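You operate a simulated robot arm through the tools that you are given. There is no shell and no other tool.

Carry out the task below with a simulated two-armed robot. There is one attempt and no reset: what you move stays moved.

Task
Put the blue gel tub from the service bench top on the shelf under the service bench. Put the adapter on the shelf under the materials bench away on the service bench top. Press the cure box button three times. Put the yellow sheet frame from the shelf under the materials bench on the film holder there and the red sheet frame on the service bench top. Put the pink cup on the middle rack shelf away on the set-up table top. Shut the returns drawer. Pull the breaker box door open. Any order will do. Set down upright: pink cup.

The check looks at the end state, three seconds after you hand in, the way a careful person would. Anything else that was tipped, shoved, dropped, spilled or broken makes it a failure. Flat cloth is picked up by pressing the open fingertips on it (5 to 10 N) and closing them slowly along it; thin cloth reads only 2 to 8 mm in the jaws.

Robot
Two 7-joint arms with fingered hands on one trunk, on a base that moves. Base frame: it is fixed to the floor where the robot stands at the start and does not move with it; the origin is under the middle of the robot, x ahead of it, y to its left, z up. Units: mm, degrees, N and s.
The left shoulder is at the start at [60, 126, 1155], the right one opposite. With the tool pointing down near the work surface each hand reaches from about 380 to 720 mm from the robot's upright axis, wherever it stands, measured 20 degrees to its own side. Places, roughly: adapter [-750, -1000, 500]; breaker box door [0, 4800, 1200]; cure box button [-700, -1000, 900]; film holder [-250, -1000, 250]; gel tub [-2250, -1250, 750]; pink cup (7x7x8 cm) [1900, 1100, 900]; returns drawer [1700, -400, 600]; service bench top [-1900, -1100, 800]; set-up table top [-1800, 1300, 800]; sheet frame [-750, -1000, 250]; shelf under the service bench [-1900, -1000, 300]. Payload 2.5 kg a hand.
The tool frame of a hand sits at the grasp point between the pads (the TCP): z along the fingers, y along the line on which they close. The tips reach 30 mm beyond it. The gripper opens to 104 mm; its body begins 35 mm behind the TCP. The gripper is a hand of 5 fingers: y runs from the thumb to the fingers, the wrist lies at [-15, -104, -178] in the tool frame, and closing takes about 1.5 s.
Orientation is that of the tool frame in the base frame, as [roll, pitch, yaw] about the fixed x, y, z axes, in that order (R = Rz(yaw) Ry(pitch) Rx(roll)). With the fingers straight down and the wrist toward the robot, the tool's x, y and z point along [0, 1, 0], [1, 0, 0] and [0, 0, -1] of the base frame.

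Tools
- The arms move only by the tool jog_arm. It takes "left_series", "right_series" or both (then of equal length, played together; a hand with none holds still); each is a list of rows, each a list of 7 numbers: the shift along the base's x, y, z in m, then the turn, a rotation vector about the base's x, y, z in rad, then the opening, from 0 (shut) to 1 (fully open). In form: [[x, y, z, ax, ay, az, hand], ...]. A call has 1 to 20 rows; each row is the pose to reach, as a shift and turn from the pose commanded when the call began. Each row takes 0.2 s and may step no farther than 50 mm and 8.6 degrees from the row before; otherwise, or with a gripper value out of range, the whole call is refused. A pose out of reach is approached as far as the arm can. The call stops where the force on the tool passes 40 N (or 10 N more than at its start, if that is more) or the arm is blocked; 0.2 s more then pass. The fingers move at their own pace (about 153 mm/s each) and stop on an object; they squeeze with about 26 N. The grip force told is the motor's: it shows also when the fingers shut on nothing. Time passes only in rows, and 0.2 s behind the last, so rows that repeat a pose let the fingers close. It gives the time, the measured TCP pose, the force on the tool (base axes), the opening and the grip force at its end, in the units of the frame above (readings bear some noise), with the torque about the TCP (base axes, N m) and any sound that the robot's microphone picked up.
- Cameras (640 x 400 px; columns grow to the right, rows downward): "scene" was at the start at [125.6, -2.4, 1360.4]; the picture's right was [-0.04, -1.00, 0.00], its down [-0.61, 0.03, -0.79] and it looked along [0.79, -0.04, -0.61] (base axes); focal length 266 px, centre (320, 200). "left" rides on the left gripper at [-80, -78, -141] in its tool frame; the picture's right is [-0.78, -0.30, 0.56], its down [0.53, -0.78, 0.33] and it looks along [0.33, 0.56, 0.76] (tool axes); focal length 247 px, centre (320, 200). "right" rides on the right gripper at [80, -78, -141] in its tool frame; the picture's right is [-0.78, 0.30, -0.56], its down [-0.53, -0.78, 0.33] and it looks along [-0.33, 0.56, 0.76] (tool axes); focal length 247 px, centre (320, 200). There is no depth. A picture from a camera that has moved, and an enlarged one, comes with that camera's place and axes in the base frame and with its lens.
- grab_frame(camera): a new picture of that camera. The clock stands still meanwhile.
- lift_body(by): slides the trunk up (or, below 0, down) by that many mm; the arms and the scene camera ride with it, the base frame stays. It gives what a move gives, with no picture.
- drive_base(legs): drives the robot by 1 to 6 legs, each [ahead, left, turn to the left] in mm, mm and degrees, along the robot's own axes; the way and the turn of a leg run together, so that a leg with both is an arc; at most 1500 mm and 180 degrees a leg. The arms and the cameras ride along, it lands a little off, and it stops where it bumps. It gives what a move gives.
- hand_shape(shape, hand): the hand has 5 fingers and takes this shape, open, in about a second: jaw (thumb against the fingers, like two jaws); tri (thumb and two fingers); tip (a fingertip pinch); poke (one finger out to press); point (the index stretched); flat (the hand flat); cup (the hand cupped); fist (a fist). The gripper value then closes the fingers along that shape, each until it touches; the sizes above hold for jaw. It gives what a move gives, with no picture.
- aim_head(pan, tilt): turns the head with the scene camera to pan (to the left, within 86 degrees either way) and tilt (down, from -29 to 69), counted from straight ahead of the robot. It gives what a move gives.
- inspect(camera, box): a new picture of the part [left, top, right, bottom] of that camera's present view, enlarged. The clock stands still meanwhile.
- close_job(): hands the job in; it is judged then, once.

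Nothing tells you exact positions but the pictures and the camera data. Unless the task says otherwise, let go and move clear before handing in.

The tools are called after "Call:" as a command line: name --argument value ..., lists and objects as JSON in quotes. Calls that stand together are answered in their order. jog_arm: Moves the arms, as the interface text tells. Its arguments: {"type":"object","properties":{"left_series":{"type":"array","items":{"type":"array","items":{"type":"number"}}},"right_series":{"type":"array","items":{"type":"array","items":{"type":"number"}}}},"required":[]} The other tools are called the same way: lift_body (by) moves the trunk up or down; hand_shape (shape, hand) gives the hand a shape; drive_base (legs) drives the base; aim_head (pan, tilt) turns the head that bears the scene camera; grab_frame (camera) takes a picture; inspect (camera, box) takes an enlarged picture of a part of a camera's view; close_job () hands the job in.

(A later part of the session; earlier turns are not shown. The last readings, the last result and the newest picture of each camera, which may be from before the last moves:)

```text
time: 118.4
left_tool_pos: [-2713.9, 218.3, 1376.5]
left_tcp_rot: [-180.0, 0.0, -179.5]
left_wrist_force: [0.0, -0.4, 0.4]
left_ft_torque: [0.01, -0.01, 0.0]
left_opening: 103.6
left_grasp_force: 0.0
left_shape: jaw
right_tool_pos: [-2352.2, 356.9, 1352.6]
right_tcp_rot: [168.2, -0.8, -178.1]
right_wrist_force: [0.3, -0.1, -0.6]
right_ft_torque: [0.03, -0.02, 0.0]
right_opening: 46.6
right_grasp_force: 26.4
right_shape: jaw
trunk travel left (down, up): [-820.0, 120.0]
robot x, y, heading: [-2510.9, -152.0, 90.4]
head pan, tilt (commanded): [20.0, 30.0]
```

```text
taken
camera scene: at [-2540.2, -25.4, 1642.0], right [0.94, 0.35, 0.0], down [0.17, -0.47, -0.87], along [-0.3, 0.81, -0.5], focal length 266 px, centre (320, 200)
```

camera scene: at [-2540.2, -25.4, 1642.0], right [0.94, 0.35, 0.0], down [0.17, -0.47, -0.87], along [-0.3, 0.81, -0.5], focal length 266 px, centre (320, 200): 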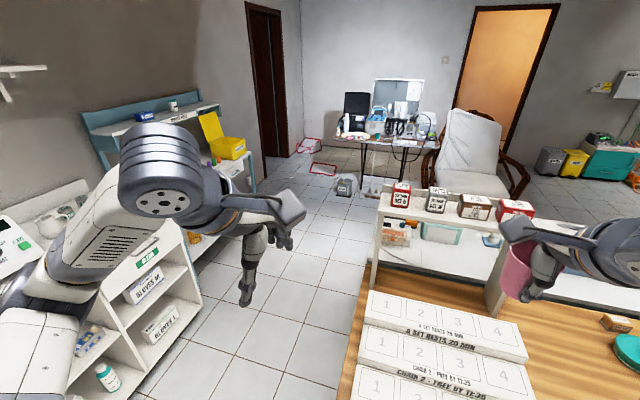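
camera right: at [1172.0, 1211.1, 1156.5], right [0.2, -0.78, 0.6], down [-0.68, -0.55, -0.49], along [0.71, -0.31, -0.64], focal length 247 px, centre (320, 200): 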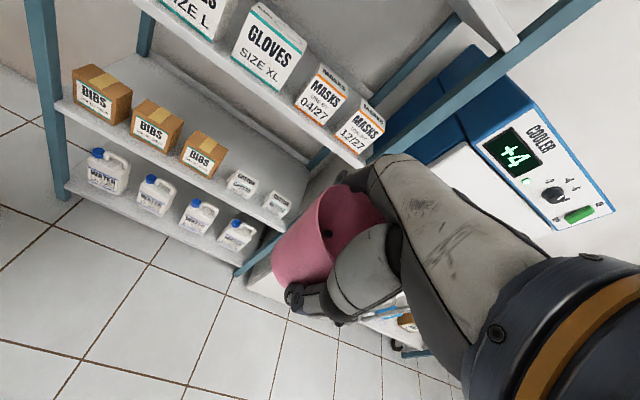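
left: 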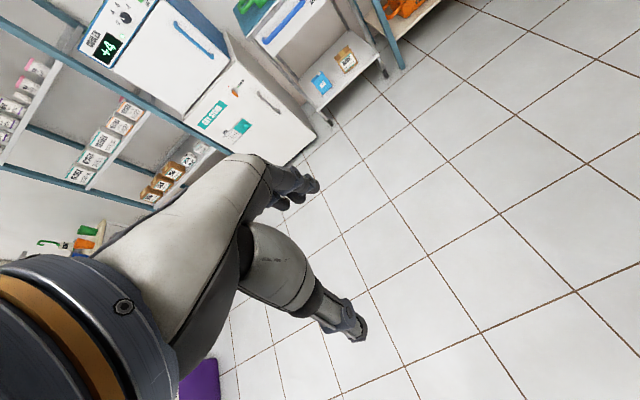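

The white-topped table on the far side spans to about x=-2600 at its west end. I'll go around through the west passage (about 1.2 m wide) to its free side.

Call:
drive_base --legs '[[0, 680, 0], [1300, 0, 0]]'

Call:
aim_head --pan -50 --tilt 35

Call:
grab_frame --camera "scene"

Call:
aim_head --pan 0 --tilt 30

Call:
grab_frame --camera "scene"

```text
time: 128.3
left_tool_pos: [-3361.8, 1530.0, 1376.1]
left_tcp_rot: [179.9, 0.0, 178.9]
left_wrist_force: [0.1, 0.9, 0.1]
left_ft_torque: [-0.02, 0.01, 0.03]
left_opening: 103.8
left_grasp_force: 0.0
left_shape: jaw
right_tool_pos: [-2997.7, 1658.6, 1353.5]
right_tcp_rot: [168.2, -0.6, -179.8]
right_wrist_force: [-0.1, -0.4, -0.6]
right_ft_torque: [-0.04, -0.02, 0.0]
right_opening: 45.9
right_grasp_force: 26.2
right_shape: jaw
trunk travel left (down, up): [-820.0, 120.0]
robot x, y, heading: [-3169.3, 1155.8, 89.0]
head pan, tilt (commanded): [20.0, 30.0]
```

```text
time: 129.7
left_tool_pos: [-3363.5, 1530.0, 1375.2]
left_tcp_rot: [-180.0, 0.0, 179.0]
left_wrist_force: [-0.5, 0.4, -0.1]
left_ft_torque: [-0.01, 0.0, -0.04]
left_opening: 103.8
left_grasp_force: 0.1
left_shape: jaw
right_tool_pos: [-2998.3, 1658.2, 1352.6]
right_tcp_rot: [168.0, -0.6, -179.7]
right_wrist_force: [0.2, 0.5, 0.0]
right_ft_torque: [-0.04, -0.02, 0.01]
right_opening: 46.0
right_grasp_force: 25.7
right_shape: jaw
trunk travel left (down, up): [-820.0, 120.0]
robot x, y, heading: [-3166.3, 1152.3, 89.0]
head pan, tilt (commanded): [-50.0, 35.0]
```

```text
taken
camera scene: at [-3099.5, 1251.7, 1634.3], right [0.63, -0.78, 0.0], down [-0.45, -0.36, -0.82], along [0.64, 0.52, -0.57], focal length 266 px, centre (320, 200)
```

scene: 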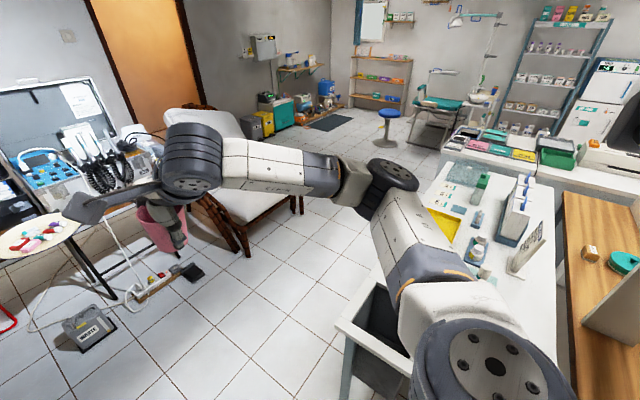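

```text
time: 130.9
left_tool_pos: [-3362.1, 1531.3, 1375.0]
left_tcp_rot: [-179.9, 0.0, 178.9]
left_wrist_force: [0.3, 0.0, 0.3]
left_ft_torque: [-0.02, 0.02, -0.03]
left_opening: 103.8
left_grasp_force: 0.1
left_shape: jaw
right_tool_pos: [-2998.3, 1658.1, 1353.4]
right_tcp_rot: [168.0, -0.8, -179.9]
right_wrist_force: [-0.1, -0.3, 0.5]
right_ft_torque: [-0.01, 0.01, -0.01]
right_opening: 46.3
right_grasp_force: 26.0
right_shape: jaw
trunk travel left (down, up): [-820.0, 120.0]
robot x, y, heading: [-3168.6, 1154.9, 89.0]
head pan, tilt (commanded): [0.0, 30.0]
```

```text
taken
camera scene: at [-3166.2, 1286.7, 1642.0], right [1.0, -0.02, 0.0], down [-0.01, -0.5, -0.87], along [0.02, 0.87, -0.5], focal length 266 px, centre (320, 200)
```

scene: 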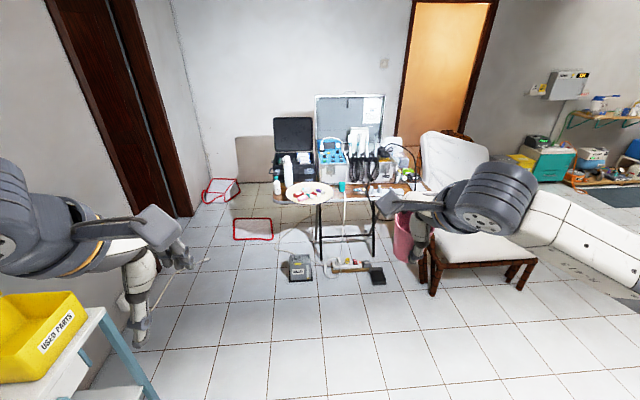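

The white table's NW corner is at about (-2700, 1514). I'll go to its north side, where there's open floor between it and the chair, to see its label and find a free spot.

Call:
drive_base --legs '[[1000, 0, 0], [0, 0, -90], [700, 0, 0]]'

Call:
aim_head --pan -60 --tilt 40

Call:
grab_frame --camera "scene"

Call:
aim_head --pan -30 --tilt 35

Call:
grab_frame --camera "scene"

```text
time: 143.4
left_tool_pos: [-2081.4, 2384.6, 1375.8]
left_tcp_rot: [179.9, 0.0, 91.3]
left_wrist_force: [0.2, 0.8, 0.1]
left_ft_torque: [-0.01, -0.01, 0.0]
left_opening: 103.7
left_grasp_force: 0.1
left_shape: jaw
right_tool_pos: [-1939.2, 2025.2, 1353.6]
right_tcp_rot: [168.0, -0.7, 92.6]
right_wrist_force: [-0.2, -0.2, -0.3]
right_ft_torque: [0.03, 0.0, -0.02]
right_opening: 45.9
right_grasp_force: 25.6
right_shape: jaw
trunk travel left (down, up): [-820.0, 120.0]
robot x, y, heading: [-2449.1, 2176.6, 1.1]
head pan, tilt (commanded): [0.0, 30.0]
```

```text
time: 144.7
left_tool_pos: [-2080.7, 2385.2, 1375.5]
left_tcp_rot: [180.0, 0.0, 91.3]
left_wrist_force: [-0.8, 0.2, 0.5]
left_ft_torque: [0.02, -0.01, 0.02]
left_opening: 104.0
left_grasp_force: 0.0
left_shape: jaw
right_tool_pos: [-1940.1, 2024.8, 1354.2]
right_tcp_rot: [168.0, -0.8, 92.5]
right_wrist_force: [0.1, 0.0, 0.3]
right_ft_torque: [0.04, 0.0, -0.01]
right_opening: 45.9
right_grasp_force: 26.2
right_shape: jaw
trunk travel left (down, up): [-820.0, 120.0]
robot x, y, heading: [-2449.7, 2170.4, 1.3]
head pan, tilt (commanded): [-60.0, 40.0]
```

```text
taken
camera scene: at [-2366.4, 2103.7, 1626.7], right [-0.85, -0.52, 0.0], down [-0.33, 0.55, -0.77], along [0.4, -0.65, -0.64], focal length 266 px, centre (320, 200)
```

scene: 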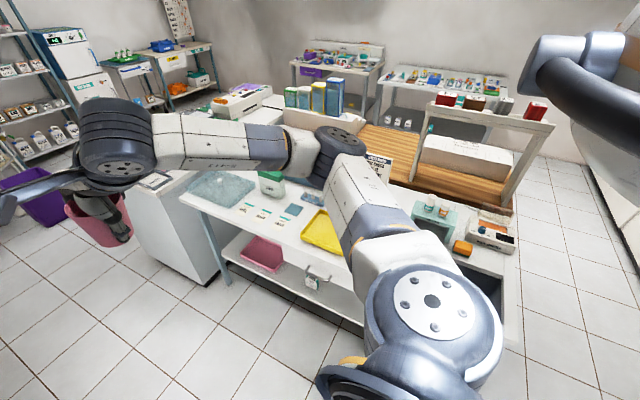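

```text
time: 145.6
left_tool_pos: [-2082.0, 2384.5, 1375.6]
left_tcp_rot: [180.0, 0.0, 91.2]
left_wrist_force: [-0.3, 0.3, 0.2]
left_ft_torque: [0.02, -0.02, 0.0]
left_opening: 103.7
left_grasp_force: 0.0
left_shape: jaw
right_tool_pos: [-1939.0, 2024.9, 1352.3]
right_tcp_rot: [168.0, -0.7, 92.6]
right_wrist_force: [-0.7, 0.2, 0.3]
right_ft_torque: [0.05, -0.01, 0.02]
right_opening: 46.0
right_grasp_force: 25.8
right_shape: jaw
trunk travel left (down, up): [-820.0, 120.0]
robot x, y, heading: [-2451.3, 2171.7, 0.9]
head pan, tilt (commanded): [-30.0, 35.0]
```

```text
taken
camera scene: at [-2333.4, 2133.9, 1634.2], right [-0.48, -0.88, 0.0], down [-0.5, 0.28, -0.82], along [0.72, -0.39, -0.57], focal length 266 px, centre (320, 200)
```

scene: 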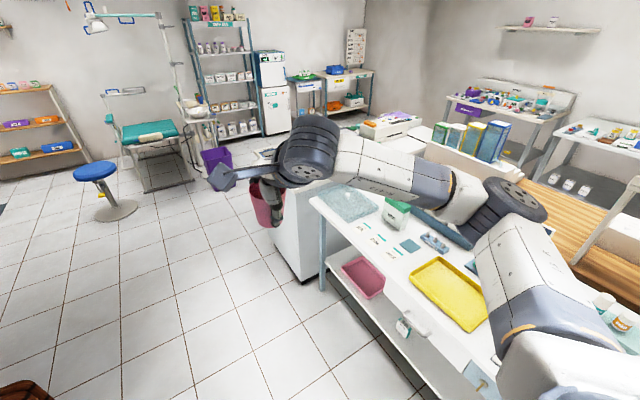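

This white table spans x≈-2700 to -1236 and y≈950 to 1540. I move along it and turn to face it to pick a free spot.

Call:
drive_base --legs '[[400, 0, 0], [0, 0, -90]]'

Call:
aim_head --pan 0 --tilt 50

Call:
grab_frame --camera "scene"

```text
time: 152.0
left_tool_pos: [-1845.9, 1810.2, 1375.9]
left_tcp_rot: [179.9, -0.1, 0.2]
left_wrist_force: [-0.5, 0.1, 0.2]
left_ft_torque: [0.04, 0.03, 0.03]
left_opening: 103.9
left_grasp_force: 0.0
left_shape: jaw
right_tool_pos: [-2207.9, 1673.2, 1353.7]
right_tcp_rot: [167.9, -0.7, 1.6]
right_wrist_force: [0.2, 0.2, -0.2]
right_ft_torque: [0.02, 0.02, 0.06]
right_opening: 45.3
right_grasp_force: 26.2
right_shape: jaw
trunk travel left (down, up): [-820.0, 120.0]
robot x, y, heading: [-2049.8, 2182.6, -90.0]
head pan, tilt (commanded): [-30.0, 35.0]
```

```text
time: 152.9
left_tool_pos: [-1847.9, 1810.1, 1376.5]
left_tcp_rot: [-179.9, -0.1, 0.3]
left_wrist_force: [-0.6, -0.1, 1.2]
left_ft_torque: [0.02, -0.02, -0.01]
left_opening: 103.6
left_grasp_force: 0.1
left_shape: jaw
right_tool_pos: [-2209.0, 1674.4, 1353.9]
right_tcp_rot: [168.1, -0.7, 1.5]
right_wrist_force: [0.3, -0.1, -0.5]
right_ft_torque: [-0.02, 0.02, -0.01]
right_opening: 45.4
right_grasp_force: 26.3
right_shape: jaw
trunk travel left (down, up): [-820.0, 120.0]
robot x, y, heading: [-2052.5, 2181.5, -89.9]
head pan, tilt (commanded): [0.0, 50.0]
```

```text
taken
camera scene: at [-2051.3, 2065.8, 1612.6], right [-1.0, 0.0, 0.0], down [0.0, 0.77, -0.64], along [0.0, -0.64, -0.77], focal length 266 px, centre (320, 200)
```

scene: 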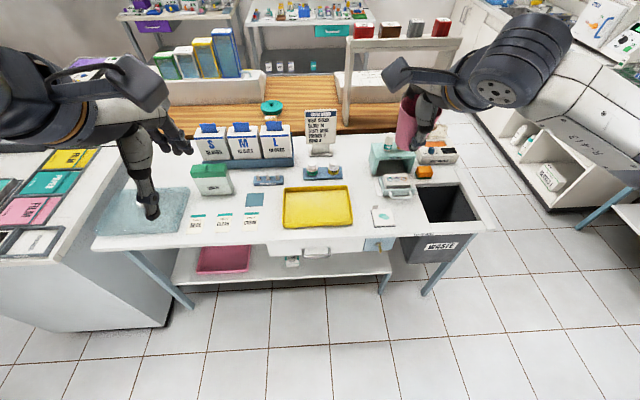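

Call:
inspect --camera "scene" --box '[80, 120, 290, 255]'

Call:
inspect --camera "scene" --box '[270, 120, 500, 265]'

```text
2.96 times, centred on (185, 188) of scene
camera zoom: at [-2051.3, 2065.8, 1612.6], right [-1.0, 0.0, 0.0], down [0.0, 0.77, -0.64], along [0.0, -0.64, -0.77], focal length 788 px, centre (720, 237)
```

zoom: 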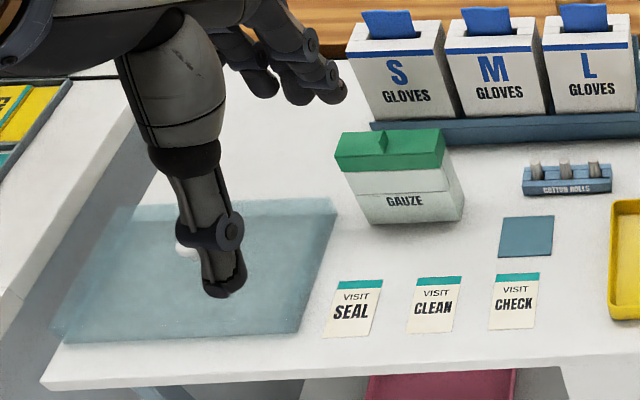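

```text
2.76 times, centred on (385, 192) of scene
camera zoom: at [-2051.3, 2065.8, 1612.6], right [-1.0, 0.0, 0.0], down [0.0, 0.77, -0.64], along [0.0, -0.64, -0.77], focal length 733 px, centre (141, 221)
```

zoom: 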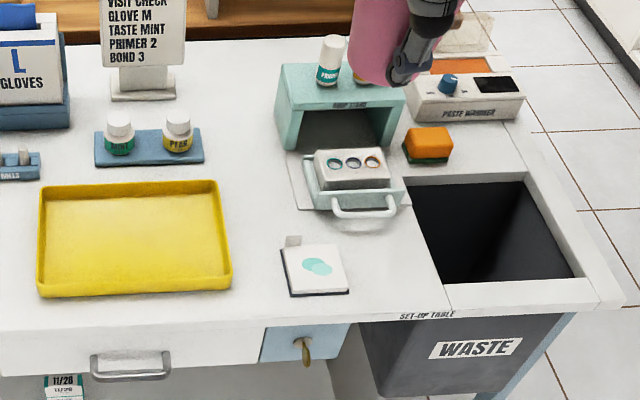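

The label "SET-UP TABLE" is confirmed. A clear spot lies near the front edge between the small white pad and the waste opening, at about (-2396, 1468). I'll line up the right arm and lower the trunk.

Call:
drive_base --legs '[[140, -190, 0]]'

Call:
lift_body --by -400

Call:
aim_head --pan -15 --tilt 45

Call:
grab_frame --camera "scene"

Call:
grab_frame --camera "right"

```text
time: 154.7
left_tool_pos: [-2031.1, 1669.2, 1375.2]
left_tcp_rot: [179.9, -0.1, 0.3]
left_wrist_force: [0.5, -1.3, 0.4]
left_ft_torque: [0.01, -0.03, 0.01]
left_opening: 103.6
left_grasp_force: 0.2
left_shape: jaw
right_tool_pos: [-2391.6, 1532.7, 1352.5]
right_tcp_rot: [168.1, -0.7, 1.5]
right_wrist_force: [-0.1, -0.3, -0.1]
right_ft_torque: [-0.03, -0.02, -0.03]
right_opening: 45.5
right_grasp_force: 26.4
right_shape: jaw
trunk travel left (down, up): [-820.0, 120.0]
robot x, y, heading: [-2237.1, 2039.1, -89.7]
head pan, tilt (commanded): [0.0, 50.0]
```

```text
time: 158.5
left_tool_pos: [-2030.0, 1668.8, 975.6]
left_tcp_rot: [-179.9, -0.1, 0.2]
left_wrist_force: [-0.8, 0.0, 0.8]
left_ft_torque: [0.0, 0.0, -0.02]
left_opening: 103.7
left_grasp_force: 0.0
left_shape: jaw
right_tool_pos: [-2391.8, 1532.5, 954.0]
right_tcp_rot: [168.1, -0.8, 1.5]
right_wrist_force: [0.3, 0.1, -0.2]
right_ft_torque: [-0.03, 0.02, -0.03]
right_opening: 45.2
right_grasp_force: 25.8
right_shape: jaw
trunk travel left (down, up): [-420.0, 520.0]
robot x, y, heading: [-2234.8, 2035.4, -89.6]
head pan, tilt (commanded): [0.0, 50.0]
```

```text
time: 159.3
left_tool_pos: [-2030.7, 1669.5, 975.3]
left_tcp_rot: [-180.0, 0.0, 0.4]
left_wrist_force: [-0.2, -0.1, -0.2]
left_ft_torque: [0.02, 0.03, -0.01]
left_opening: 103.5
left_grasp_force: 0.1
left_shape: jaw
right_tool_pos: [-2391.4, 1533.0, 953.3]
right_tcp_rot: [168.0, -0.7, 1.5]
right_wrist_force: [-1.4, 0.5, -0.1]
right_ft_torque: [-0.01, -0.01, -0.06]
right_opening: 45.1
right_grasp_force: 25.8
right_shape: jaw
trunk travel left (down, up): [-420.0, 520.0]
robot x, y, heading: [-2232.5, 2038.3, -90.1]
head pan, tilt (commanded): [-15.0, 45.0]
```

```text
taken
camera scene: at [-2256.1, 1923.3, 1219.4], right [-0.97, 0.25, 0.0], down [0.18, 0.68, -0.71], along [-0.18, -0.68, -0.71], focal length 266 px, centre (320, 200)
```

scene: 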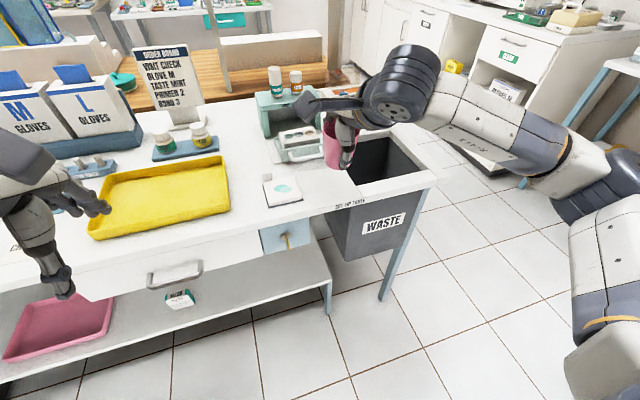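

```text
taken
camera right: at [-2316.7, 1640.2, 1076.5], right [-0.78, -0.2, 0.6], down [-0.55, 0.68, -0.49], along [-0.31, -0.71, -0.63], focal length 247 px, centre (320, 200)
```

right: 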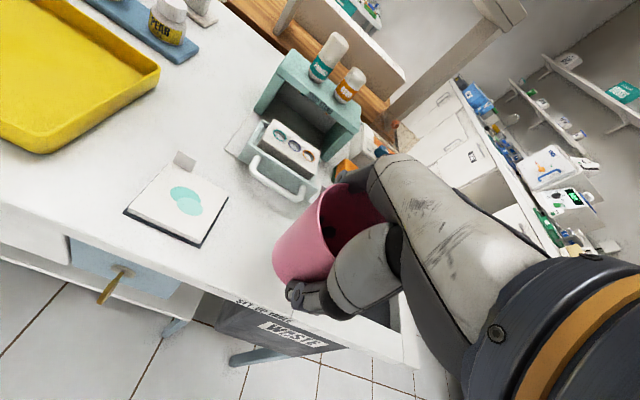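

Call:
inspect --camera "scene" --box '[260, 80, 420, 220]'

```text
2.86 times, centred on (340, 150) of scene
camera zoom: at [-2256.1, 1923.3, 1219.4], right [-0.97, 0.25, 0.0], down [0.18, 0.68, -0.71], along [-0.18, -0.68, -0.71], focal length 760 px, centre (263, 343)
```

zoom: 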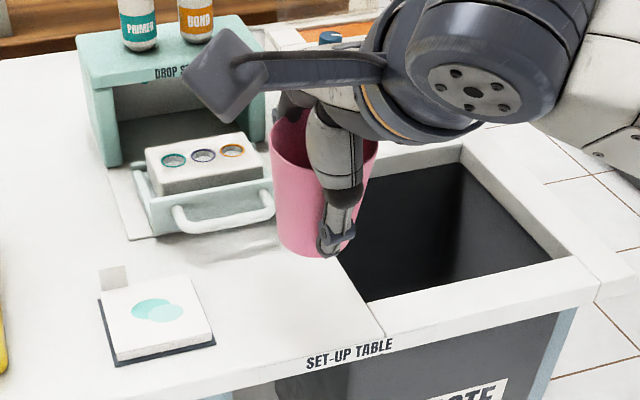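

The spot between the white pad and the waste frame is clear. I move over it and lower gently until contact.

Call:
jog_arm --right_series '[[0.002, -0.025, -0.01, 0, 0, 0, 0.2], [0.004, -0.05, -0.02, 0, 0, 0, 0.2], [0.004, -0.05, -0.04, 0, 0, 0, 0.2], [0.004, -0.05, -0.055, 0, 0, 0, 0.2]]'

Call:
inspect --camera "scene" --box '[240, 100, 400, 200]'

Call:
grab_frame --camera "left"

```text
time: 160.3
left_tool_pos: [-2030.9, 1668.3, 975.7]
left_tcp_rot: [180.0, 0.0, 0.3]
left_wrist_force: [-0.6, -0.1, 0.1]
left_ft_torque: [0.01, 0.02, -0.01]
left_opening: 103.9
left_grasp_force: 0.1
left_shape: jaw
right_tool_pos: [-2390.0, 1481.5, 897.0]
right_tcp_rot: [168.1, -0.7, 1.6]
right_wrist_force: [0.4, -0.7, 1.0]
right_ft_torque: [0.02, -0.01, 0.01]
right_opening: 45.0
right_grasp_force: 26.1
right_shape: jaw
trunk travel left (down, up): [-420.0, 520.0]
robot x, y, heading: [-2235.0, 2045.7, -89.7]
head pan, tilt (commanded): [-15.0, 45.0]
```

```text
4.00 times, centred on (320, 150) of scene
camera zoom: at [-2256.2, 1923.3, 1219.4], right [-0.97, 0.25, 0.0], down [0.18, 0.68, -0.71], along [-0.18, -0.68, -0.71], focal length 1063 px, centre (320, 400)
```

zoom: 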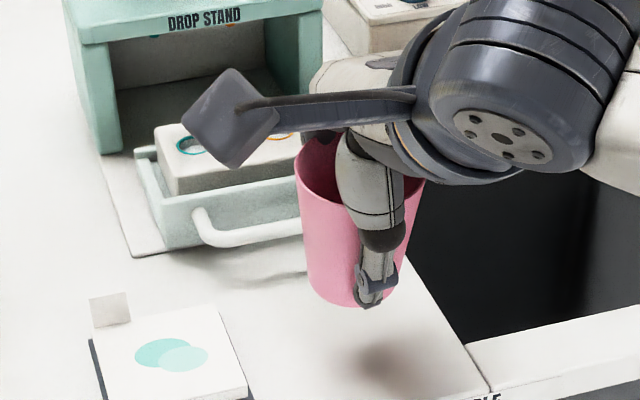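

```text
taken
camera left: at [-2110.6, 1747.2, 1115.7], right [-0.78, 0.29, -0.56], down [0.53, 0.78, -0.33], along [0.34, -0.55, -0.76], focal length 247 px, centre (320, 200)
```

left: 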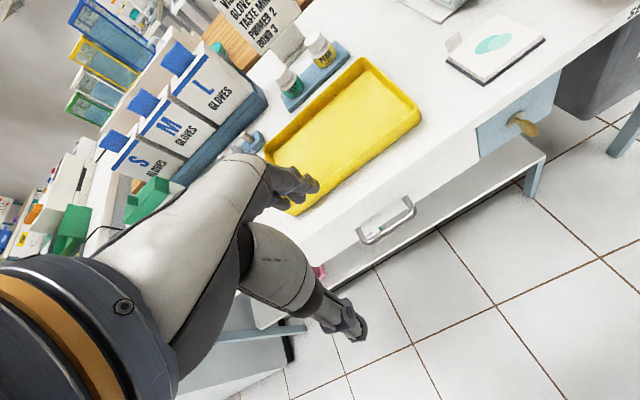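

I shift the cup slightly toward me, away from the drop-stand drawer handle, then lower in small steps.

Call:
jog_arm --right_series '[[-0.006, 0.02, 0, 0, 0, 0, 0.2], [-0.008, 0.024, -0.01, 0, 0, 0, 0.2], [-0.008, 0.024, -0.016, 0, 0, 0, 0.2], [-0.008, 0.024, -0.02, 0, 0, 0, 0.2]]'

Call:
jog_arm --right_series '[[0, 0, -0.003, 0, 0, 0, 0.2], [0, 0, -0.006, 0, 0, 0, 0.2], [0, 0, -0.009, 0, 0, 0, 0.2]]'

Call:
inspect --camera "scene" --box '[240, 120, 400, 220]'

```text
time: 161.3
left_tool_pos: [-2030.1, 1669.0, 974.9]
left_tcp_rot: [-180.0, -0.1, 0.3]
left_wrist_force: [-0.1, 0.3, -0.4]
left_ft_torque: [0.0, 0.01, -0.01]
left_opening: 103.7
left_grasp_force: 0.0
left_shape: jaw
right_tool_pos: [-2397.3, 1505.5, 878.0]
right_tcp_rot: [168.0, -0.8, 1.6]
right_wrist_force: [-0.5, -0.4, 0.1]
right_ft_torque: [0.02, 0.02, -0.02]
right_opening: 45.0
right_grasp_force: 25.8
right_shape: jaw
trunk travel left (down, up): [-420.0, 520.0]
robot x, y, heading: [-2232.5, 2042.7, -89.7]
head pan, tilt (commanded): [-15.0, 45.0]
```

```text
time: 162.1
left_tool_pos: [-2031.1, 1668.8, 975.4]
left_tcp_rot: [179.9, -0.1, 0.3]
left_wrist_force: [-1.1, 0.4, 0.3]
left_ft_torque: [0.0, 0.04, 0.0]
left_opening: 103.7
left_grasp_force: 0.1
left_shape: jaw
right_tool_pos: [-2395.2, 1507.5, 869.1]
right_tcp_rot: [168.0, -0.7, 1.6]
right_wrist_force: [0.8, -0.2, 0.5]
right_ft_torque: [-0.01, 0.01, 0.0]
right_opening: 45.0
right_grasp_force: 26.1
right_shape: jaw
trunk travel left (down, up): [-420.0, 520.0]
robot x, y, heading: [-2236.9, 2046.1, -89.7]
head pan, tilt (commanded): [-15.0, 45.0]
```

```text
4.00 times, centred on (320, 170) of scene
camera zoom: at [-2256.1, 1923.3, 1219.4], right [-0.97, 0.25, 0.0], down [0.18, 0.68, -0.71], along [-0.18, -0.68, -0.71], focal length 1063 px, centre (320, 320)
```

zoom: 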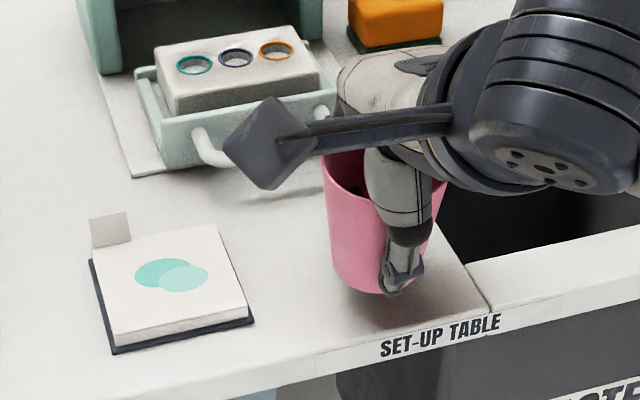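

Call:
jog_arm --right_series '[[0, 0, -0.003, 0, 0, 0, 0.2], [0, 0, -0.006, 0, 0, 0, 0.2], [0, 0, -0.009, 0, 0, 0, 0.2], [0, 0, -0.012, 0, 0, 0, 0.2]]'

Call:
inspect --camera "scene" --box '[240, 120, 400, 220]'

```text
time: 163.1
left_tool_pos: [-2030.8, 1669.1, 975.2]
left_tcp_rot: [-179.9, 0.0, 0.3]
left_wrist_force: [-0.2, -0.2, -0.4]
left_ft_torque: [-0.01, -0.01, 0.02]
left_opening: 103.9
left_grasp_force: 0.1
left_shape: jaw
right_tool_pos: [-2396.4, 1507.0, 856.8]
right_tcp_rot: [167.9, -0.8, 1.6]
right_wrist_force: [0.6, 0.5, -1.1]
right_ft_torque: [-0.04, 0.03, -0.01]
right_opening: 45.1
right_grasp_force: 26.2
right_shape: jaw
trunk travel left (down, up): [-420.0, 520.0]
robot x, y, heading: [-2231.7, 2040.7, -89.8]
head pan, tilt (commanded): [-15.0, 45.0]
```

```text
4.00 times, centred on (320, 170) of scene
camera zoom: at [-2256.1, 1923.3, 1219.4], right [-0.97, 0.25, 0.0], down [0.18, 0.68, -0.71], along [-0.18, -0.68, -0.71], focal length 1063 px, centre (320, 320)
```

zoom: 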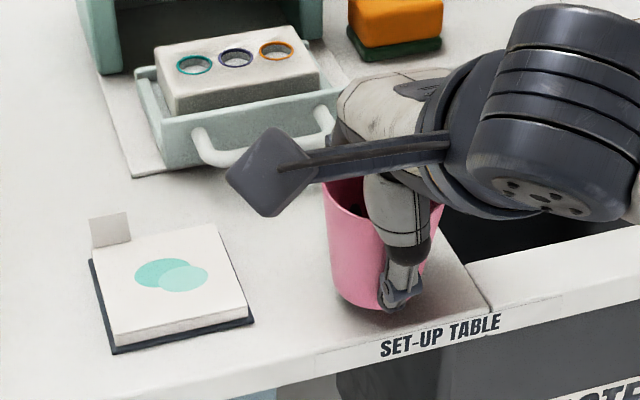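

Call:
jog_arm --right_series '[[0, 0, -0.002, 0, 0, 0, 0.2], [0, 0, -0.004, 0, 0, 0, 0.2], [0, 0, -0.006, 0, 0, 0, 0.2]]'

Call:
inspect --camera "scene" --box '[280, 140, 380, 202]'

```text
time: 163.9
left_tool_pos: [-2030.5, 1669.7, 975.5]
left_tcp_rot: [180.0, 0.0, 0.3]
left_wrist_force: [-0.3, -0.6, -0.7]
left_ft_torque: [-0.02, -0.01, 0.0]
left_opening: 103.6
left_grasp_force: 0.0
left_shape: jaw
right_tool_pos: [-2395.9, 1506.4, 852.9]
right_tcp_rot: [167.9, -0.6, 1.6]
right_wrist_force: [-0.5, -0.3, -0.3]
right_ft_torque: [-0.01, 0.01, 0.04]
right_opening: 45.2
right_grasp_force: 26.2
right_shape: jaw
trunk travel left (down, up): [-420.0, 520.0]
robot x, y, heading: [-2235.6, 2039.7, -89.9]
head pan, tilt (commanded): [-15.0, 45.0]
```

```text
6.40 times, centred on (330, 171) of scene
camera zoom: at [-2256.1, 1923.3, 1219.4], right [-0.97, 0.25, 0.0], down [0.18, 0.68, -0.71], along [-0.18, -0.68, -0.71], focal length 1701 px, centre (256, 386)
```

zoom: 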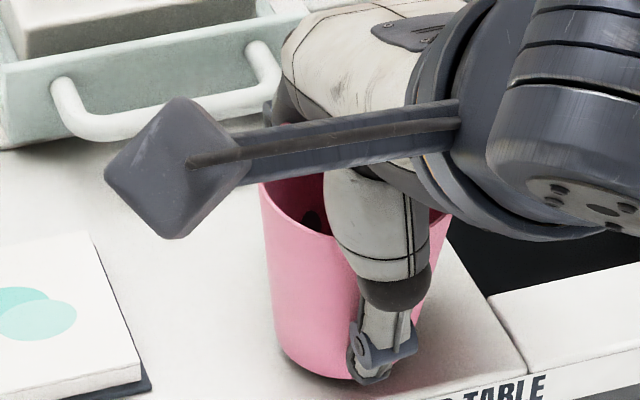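

Call:
jog_arm --right_series '[[0, 0, -0.002, 0, 0, 0, 0.2], [0, 0, -0.004, 0, 0, 0, 0.2]]'

Call:
jog_arm --right_series '[[0, 0, -0.002, 0, 0, 0, 0.2], [0, 0, -0.004, 0, 0, 0, 0.2]]'

Call:
inspect --camera "scene" --box '[280, 140, 380, 202]'

```text
time: 164.5
left_tool_pos: [-2030.1, 1668.8, 976.2]
left_tcp_rot: [180.0, 0.0, 0.3]
left_wrist_force: [0.5, 0.2, -0.4]
left_ft_torque: [0.01, 0.0, -0.03]
left_opening: 103.5
left_grasp_force: 0.1
left_shape: jaw
right_tool_pos: [-2396.0, 1506.0, 848.1]
right_tcp_rot: [168.1, -0.8, 1.6]
right_wrist_force: [-0.4, 0.1, 0.2]
right_ft_torque: [0.01, 0.04, 0.01]
right_opening: 45.2
right_grasp_force: 25.3
right_shape: jaw
trunk travel left (down, up): [-420.0, 520.0]
robot x, y, heading: [-2234.6, 2039.6, -89.7]
head pan, tilt (commanded): [-15.0, 45.0]
```

```text
time: 165.1
left_tool_pos: [-2030.3, 1670.2, 975.9]
left_tcp_rot: [179.9, 0.1, 0.3]
left_wrist_force: [-0.3, -0.8, 0.6]
left_ft_torque: [0.02, 0.02, -0.02]
left_opening: 103.8
left_grasp_force: 0.1
left_shape: jaw
right_tool_pos: [-2396.0, 1506.5, 844.8]
right_tcp_rot: [167.8, -0.8, 1.6]
right_wrist_force: [0.0, 0.7, 8.5]
right_ft_torque: [0.21, 0.04, -0.02]
right_opening: 45.0
right_grasp_force: 26.6
right_shape: jaw
trunk travel left (down, up): [-420.0, 520.0]
robot x, y, heading: [-2234.4, 2040.2, -89.7]
head pan, tilt (commanded): [-15.0, 45.0]
```

```text
6.40 times, centred on (330, 171) of scene
camera zoom: at [-2255.9, 1924.1, 1219.7], right [-0.97, 0.25, 0.0], down [0.18, 0.68, -0.71], along [-0.18, -0.68, -0.71], focal length 1701 px, centre (256, 386)
```

zoom: 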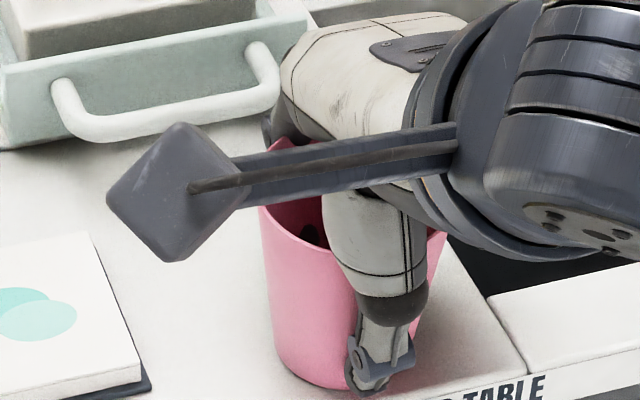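

Contact with the table (8.5 N). Before opening I check the finger clearance toward the drawer handle with the right camera.

Call:
grab_frame --camera "right"

Call:
inspect --camera "right" --box '[230, 130, 450, 268]'

```text
taken
camera right: at [-2320.4, 1614.5, 968.8], right [-0.78, -0.19, 0.6], down [-0.55, 0.67, -0.5], along [-0.31, -0.71, -0.63], focal length 247 px, centre (320, 200)
```

right: 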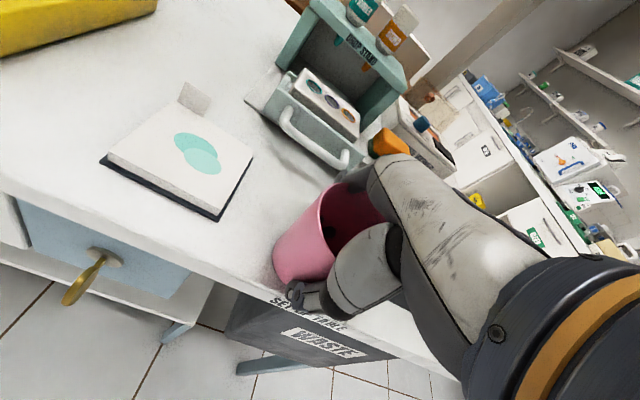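

```text
2.90 times, centred on (340, 199) of right
camera zoom: at [-2320.4, 1614.5, 968.8], right [-0.78, -0.19, 0.6], down [-0.55, 0.67, -0.5], along [-0.31, -0.71, -0.63], focal length 716 px, centre (262, 203)
```

zoom: 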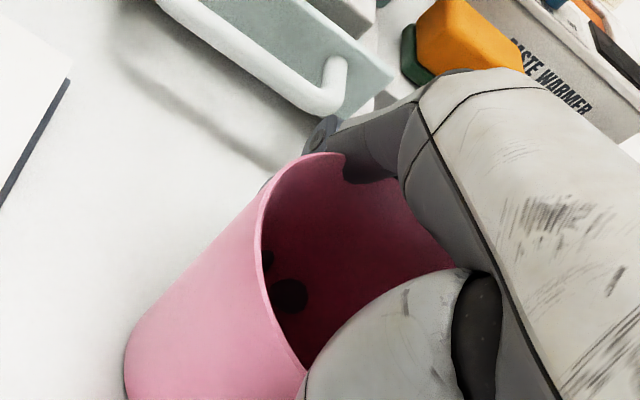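

Call:
jog_arm --right_series '[[0, 0, 0, 0, 0, 0, 0.46], [0, 0, 0, 0, 0, 0, 0.52], [0, 0, 0, 0, 0, 0, 0.58], [0, 0, 0, 0, 0, 0, 0.64], [0, 0, 0, 0, 0, 0, 0.7], [0, 0, 0, 0, 0, 0, 0.7]]'

Call:
grab_frame --camera "right"

Call:
inspect --camera "scene" --box '[260, 120, 420, 220]'

```text
time: 166.5
left_tool_pos: [-2031.6, 1669.6, 975.8]
left_tcp_rot: [-180.0, 0.0, 0.3]
left_wrist_force: [0.2, -0.2, 0.3]
left_ft_torque: [0.02, -0.02, 0.01]
left_opening: 103.7
left_grasp_force: 0.2
left_shape: jaw
right_tool_pos: [-2395.9, 1506.0, 843.6]
right_tcp_rot: [168.0, -0.7, 1.5]
right_wrist_force: [0.4, 0.6, 0.2]
right_ft_torque: [0.0, 0.0, -0.02]
right_opening: 72.7
right_grasp_force: 0.0
right_shape: jaw
trunk travel left (down, up): [-420.0, 520.0]
robot x, y, heading: [-2235.3, 2042.7, -89.8]
head pan, tilt (commanded): [-15.0, 45.0]
```

```text
taken
camera right: at [-2320.6, 1614.1, 966.8], right [-0.78, -0.2, 0.6], down [-0.55, 0.68, -0.49], along [-0.31, -0.71, -0.63], focal length 247 px, centre (320, 200)
```

right: 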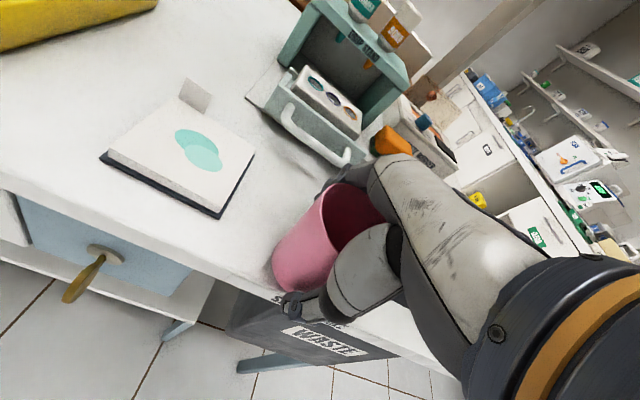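

```text
4.00 times, centred on (340, 170) of scene
camera zoom: at [-2256.1, 1923.3, 1219.4], right [-0.97, 0.25, 0.0], down [0.18, 0.68, -0.71], along [-0.18, -0.68, -0.71], focal length 1063 px, centre (240, 320)
```

zoom: 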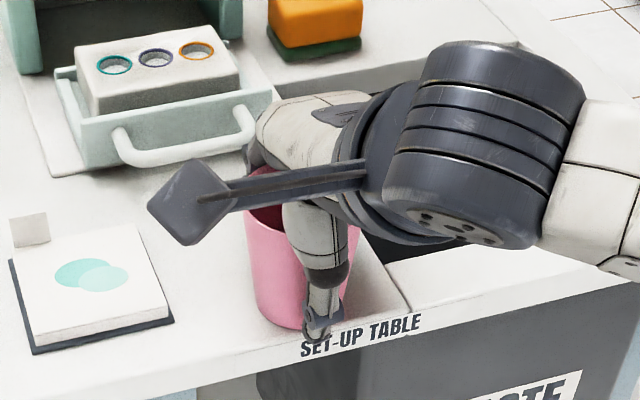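

The cup stands on its own (zero force). I open a little more, shift to center the gap, and rise straight up.

Call:
jog_arm --right_series '[[0, 0.003, 0, 0, 0, 0, 0.8], [0, 0.006, 0, 0, 0, 0, 0.87], [0, 0.006, 0, 0, 0, 0, 0.87], [0, 0.006, 0.01, 0, 0, 0, 0.87], [0, 0.006, 0.025, 0, 0, 0, 0.87]]'

Call:
grab_frame --camera "right"

```text
time: 167.7
left_tool_pos: [-2030.9, 1669.1, 976.0]
left_tcp_rot: [180.0, -0.1, 0.3]
left_wrist_force: [-0.6, -0.6, 0.1]
left_ft_torque: [-0.01, -0.04, 0.01]
left_opening: 103.5
left_grasp_force: 0.3
left_shape: jaw
right_tool_pos: [-2395.2, 1512.1, 867.6]
right_tcp_rot: [168.1, -0.7, 1.6]
right_wrist_force: [0.0, -0.1, -0.3]
right_ft_torque: [0.02, 0.0, -0.01]
right_opening: 90.3
right_grasp_force: 0.0
right_shape: jaw
trunk travel left (down, up): [-420.0, 520.0]
robot x, y, heading: [-2238.7, 2042.4, -89.8]
head pan, tilt (commanded): [-15.0, 45.0]
```

```text
taken
camera right: at [-2320.0, 1620.3, 990.6], right [-0.78, -0.2, 0.6], down [-0.55, 0.68, -0.49], along [-0.31, -0.71, -0.63], focal length 247 px, centre (320, 200)
```

right: 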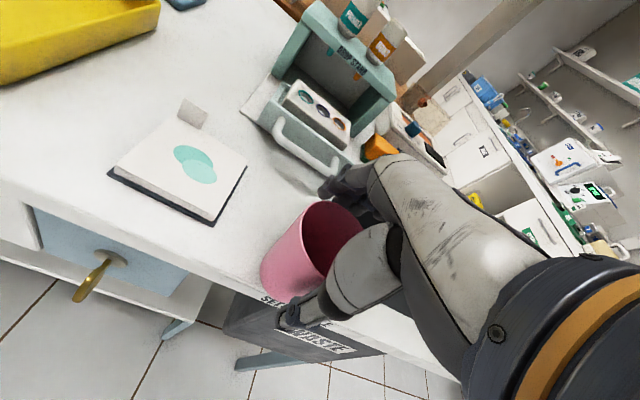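

Call:
jog_arm --right_series '[[0, 0, 0.02, 0, 0, 0, 0.9], [0, 0, 0.04, 0, 0, 0, 0.95], [0, 0, 0.07, 0, 0, 0, 1], [0, 0, 0.1, 0, 0, 0, 1], [0, 0.02, 0.13, 0, 0, 0, 1], [0, 0.04, 0.15, 0, 0, 0, 1]]'

Call:
grab_frame --camera "scene"

Call:
inspect --camera "scene" --box '[260, 120, 420, 220]'

```text
time: 169.1
left_tool_pos: [-2030.7, 1668.9, 975.7]
left_tcp_rot: [179.9, 0.0, 0.3]
left_wrist_force: [1.0, -0.7, -0.3]
left_ft_torque: [0.01, 0.01, 0.02]
left_opening: 103.8
left_grasp_force: 0.0
left_shape: jaw
right_tool_pos: [-2396.6, 1555.2, 1018.0]
right_tcp_rot: [168.1, -0.8, 1.5]
right_wrist_force: [-0.5, 0.2, -0.4]
right_ft_torque: [-0.01, -0.01, 0.01]
right_opening: 103.6
right_grasp_force: 0.1
right_shape: jaw
trunk travel left (down, up): [-420.0, 520.0]
robot x, y, heading: [-2233.1, 2042.1, -89.8]
head pan, tilt (commanded): [-15.0, 45.0]
```

```text
taken
camera scene: at [-2256.1, 1923.4, 1219.4], right [-0.97, 0.25, 0.0], down [0.18, 0.68, -0.71], along [-0.18, -0.68, -0.71], focal length 266 px, centre (320, 200)
```

scene: 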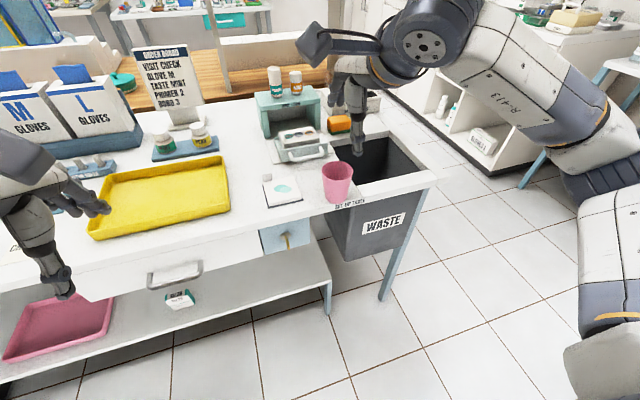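

```text
4.00 times, centred on (340, 170) of scene
camera zoom: at [-2256.1, 1923.4, 1219.4], right [-0.97, 0.25, 0.0], down [0.18, 0.68, -0.71], along [-0.18, -0.68, -0.71], focal length 1063 px, centre (240, 320)
```

zoom: 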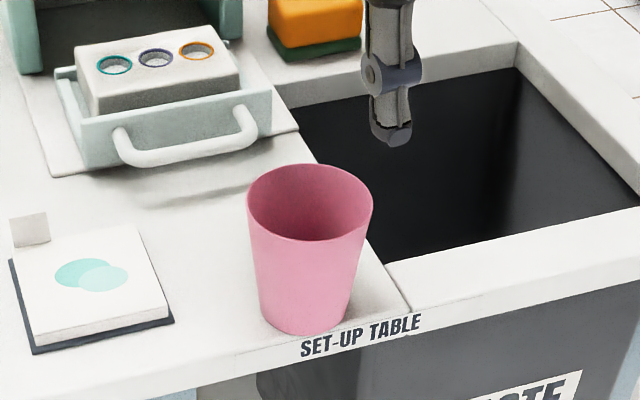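

The pink cup stands upright on the set-up table. Next is the breaker box on the north wall; I back off, turn, and drive east to get a view of it.

Call:
drive_base --legs '[[-130, 0, 0], [0, 0, 90], [1500, 0, 0], [200, 0, 0], [0, 0, 70]]'

Call:
aim_head --pan 0 --tilt 20

Call:
grab_frame --camera "scene"

```text
time: 185.4
left_tool_pos: [-600.5, 2602.4, 974.4]
left_tcp_rot: [-180.0, 0.0, 159.2]
left_wrist_force: [0.1, 0.5, -1.0]
left_ft_torque: [0.01, -0.04, 0.01]
left_opening: 103.6
left_grasp_force: 0.1
left_shape: jaw
right_tool_pos: [-217.2, 2578.4, 1018.8]
right_tcp_rot: [168.0, -0.8, 160.4]
right_wrist_force: [-0.2, -0.1, -0.4]
right_ft_torque: [0.02, 0.02, 0.03]
right_opening: 103.9
right_grasp_force: 0.1
right_shape: jaw
trunk travel left (down, up): [-420.0, 520.0]
robot x, y, heading: [-546.0, 2180.5, 69.1]
head pan, tilt (commanded): [-15.0, 45.0]
```

```text
time: 186.3
left_tool_pos: [-600.4, 2600.7, 976.1]
left_tcp_rot: [180.0, 0.1, 159.2]
left_wrist_force: [-0.2, 0.6, -0.2]
left_ft_torque: [-0.02, -0.01, -0.01]
left_opening: 103.7
left_grasp_force: 0.2
left_shape: jaw
right_tool_pos: [-216.7, 2578.7, 1017.1]
right_tcp_rot: [168.0, -0.7, 160.4]
right_wrist_force: [-0.6, 0.4, -0.4]
right_ft_torque: [-0.04, 0.03, 0.02]
right_opening: 103.8
right_grasp_force: 0.1
right_shape: jaw
trunk travel left (down, up): [-420.0, 520.0]
robot x, y, heading: [-540.2, 2181.8, 69.0]
head pan, tilt (commanded): [0.0, 20.0]
```

```text
taken
camera scene: at [-497.1, 2307.5, 1258.0], right [0.93, -0.36, 0.0], down [-0.12, -0.32, -0.94], along [0.33, 0.88, -0.34], focal length 266 px, centre (320, 200)
```

scene: 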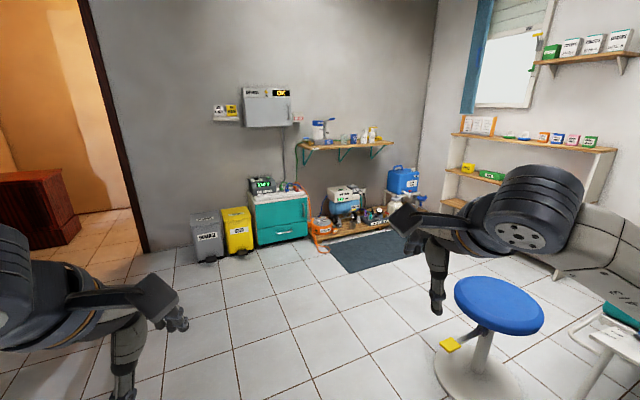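

Call:
inspect --camera "scene" --box '[190, 60, 350, 160]'

```text
4.00 times, centred on (270, 110) of scene
camera zoom: at [-497.1, 2307.5, 1258.0], right [0.93, -0.36, 0.0], down [-0.12, -0.32, -0.94], along [0.33, 0.88, -0.34], focal length 1063 px, centre (520, 560)
```

zoom: 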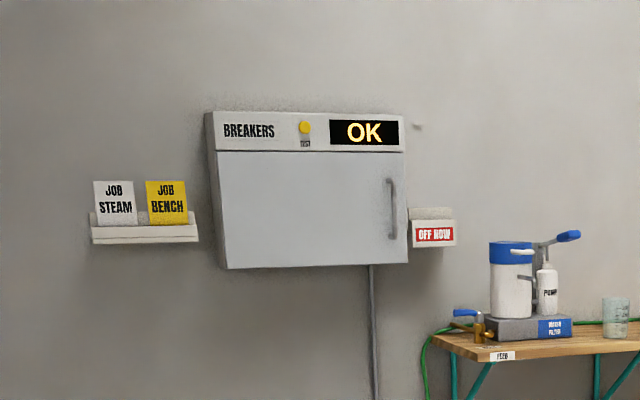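

The breaker box has a vertical bar handle on the right of its door (about x=112, z≈1184) and hinges on the left. I drive up in front of it.

Call:
drive_base --legs '[[0, 0, 21], [0, -500, 0], [1300, 0, 0]]'

Call:
aim_head --pan 0 --tilt 15

Call:
grab_frame --camera "scene"

Call:
inspect --camera "scene" --box '[240, 60, 440, 185]'

```text
time: 196.4
left_tool_pos: [-196.6, 3838.7, 976.1]
left_tcp_rot: [-180.0, 0.0, 178.3]
left_wrist_force: [-0.2, 0.0, 0.0]
left_ft_torque: [0.0, 0.05, 0.02]
left_opening: 103.8
left_grasp_force: 0.1
left_shape: jaw
right_tool_pos: [174.2, 3941.9, 1018.1]
right_tcp_rot: [167.9, -0.7, 179.5]
right_wrist_force: [0.3, -0.4, -0.8]
right_ft_torque: [0.03, 0.0, -0.04]
right_opening: 103.6
right_grasp_force: 0.0
right_shape: jaw
trunk travel left (down, up): [-420.0, 520.0]
robot x, y, heading: [-6.1, 3463.3, 88.2]
head pan, tilt (commanded): [0.0, 20.0]
```

```text
time: 197.1
left_tool_pos: [-194.5, 3838.9, 975.9]
left_tcp_rot: [179.9, 0.0, 178.3]
left_wrist_force: [-0.4, -0.4, 0.8]
left_ft_torque: [-0.01, -0.02, -0.03]
left_opening: 103.8
left_grasp_force: 0.0
left_shape: jaw
right_tool_pos: [173.9, 3942.4, 1017.7]
right_tcp_rot: [168.0, -0.7, 179.6]
right_wrist_force: [0.3, 0.1, -0.1]
right_ft_torque: [-0.02, 0.02, 0.0]
right_opening: 103.8
right_grasp_force: 0.1
right_shape: jaw
trunk travel left (down, up): [-420.0, 520.0]
robot x, y, heading: [-3.5, 3463.7, 88.4]
head pan, tilt (commanded): [0.0, 15.0]
```

```text
taken
camera scene: at [-1.2, 3595.4, 1266.2], right [1.0, -0.03, 0.0], down [-0.01, -0.26, -0.97], along [0.03, 0.97, -0.26], focal length 266 px, centre (320, 200)
```

scene: 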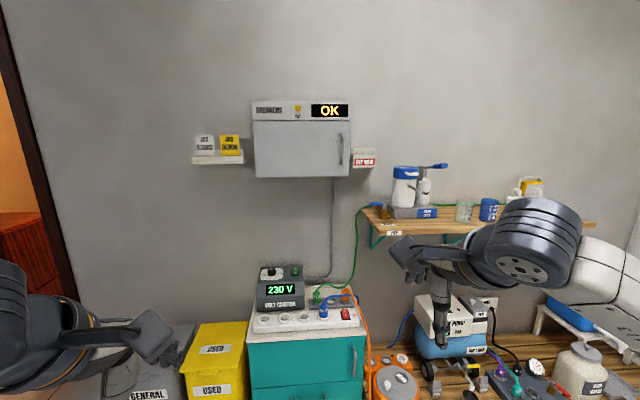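

```text
3.20 times, centred on (340, 122) of scene
camera zoom: at [-1.2, 3595.4, 1266.2], right [1.0, -0.03, 0.0], down [-0.01, -0.26, -0.97], along [0.03, 0.97, -0.26], focal length 851 px, centre (256, 448)
```

zoom: 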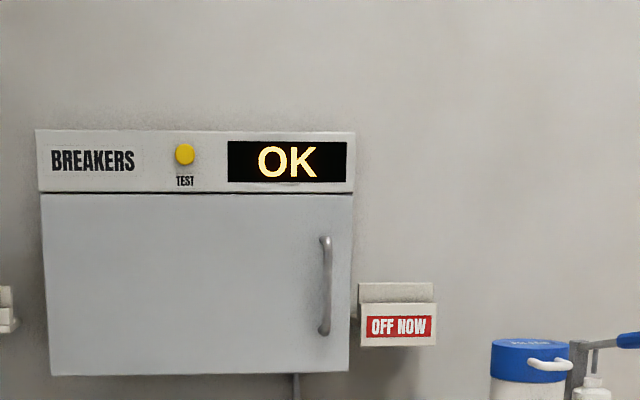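

The handle spans z≈1111–1243 at x≈130. I raise the trunk and test, in free space, whether the right hand can point forward with the fingers closing sideways.

Call:
lift_body --by 200

Call:
jog_arm --right_series '[[0, 0.01, 0, 0.075, 0.093, -0.075, 0.5], [0, 0.02, 0, 0.15, 0.186, -0.15, 0.5], [0, 0.03, 0, 0.225, 0.279, -0.225, 0.5], [0, 0.04, 0, 0.3, 0.372, -0.3, 0.5], [0, 0.05, 0, 0.375, 0.465, -0.375, 0.5], [0, 0.06, 0, 0.45, 0.558, -0.45, 0.5], [0, 0.07, 0, 0.525, 0.651, -0.525, 0.5], [0, 0.08, 0, 0.6, 0.744, -0.6, 0.5], [0, 0.09, 0, 0.675, 0.837, -0.675, 0.5], [0, 0.1, 0, 0.75, 0.93, -0.75, 0.5], [0, 0.1, 0, 0.825, 1.023, -0.825, 0.5], [0, 0.1, 0, 0.9, 1.116, -0.9, 0.5], [0, 0.1, 0, 0.975, 1.209, -0.975, 0.5], [0, 0.1, 0, 1.05, 1.3, -1.05, 0.5]]'

Call:
grab_frame --camera "scene"

```text
time: 199.2
left_tool_pos: [-196.2, 3838.3, 1175.1]
left_tcp_rot: [-180.0, -0.1, 178.3]
left_wrist_force: [0.6, -0.1, 0.9]
left_ft_torque: [0.02, -0.01, 0.04]
left_opening: 103.7
left_grasp_force: 0.1
left_shape: jaw
right_tool_pos: [174.4, 3942.9, 1217.3]
right_tcp_rot: [168.0, -0.7, 179.4]
right_wrist_force: [-0.1, 0.8, 0.2]
right_ft_torque: [-0.01, 0.03, -0.02]
right_opening: 103.7
right_grasp_force: 0.1
right_shape: jaw
trunk travel left (down, up): [-620.0, 320.0]
robot x, y, heading: [-4.5, 3459.1, 88.2]
head pan, tilt (commanded): [0.0, 15.0]
```

```text
time: 202.2
left_tool_pos: [-194.5, 3838.9, 1174.5]
left_tcp_rot: [-180.0, 0.1, 178.3]
left_wrist_force: [0.5, 0.5, 1.1]
left_ft_torque: [0.03, -0.01, -0.01]
left_opening: 103.6
left_grasp_force: 0.0
left_shape: jaw
right_tool_pos: [173.0, 4041.7, 1217.6]
right_tcp_rot: [-32.2, -89.2, -57.6]
right_wrist_force: [-0.3, 0.6, 0.3]
right_ft_torque: [0.01, 0.0, 0.0]
right_opening: 52.7
right_grasp_force: 0.2
right_shape: jaw
trunk travel left (down, up): [-620.0, 320.0]
robot x, y, heading: [-2.2, 3460.5, 88.7]
head pan, tilt (commanded): [0.0, 15.0]
```

```text
taken
camera scene: at [-1.4, 3595.6, 1466.2], right [1.0, -0.03, 0.0], down [-0.01, -0.26, -0.97], along [0.03, 0.97, -0.26], focal length 266 px, centre (320, 200)
```

scene: 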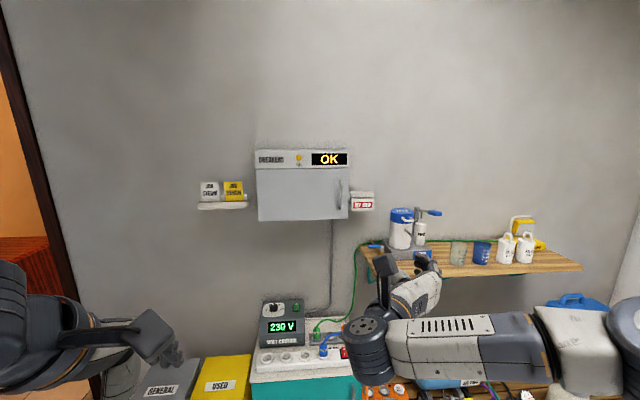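

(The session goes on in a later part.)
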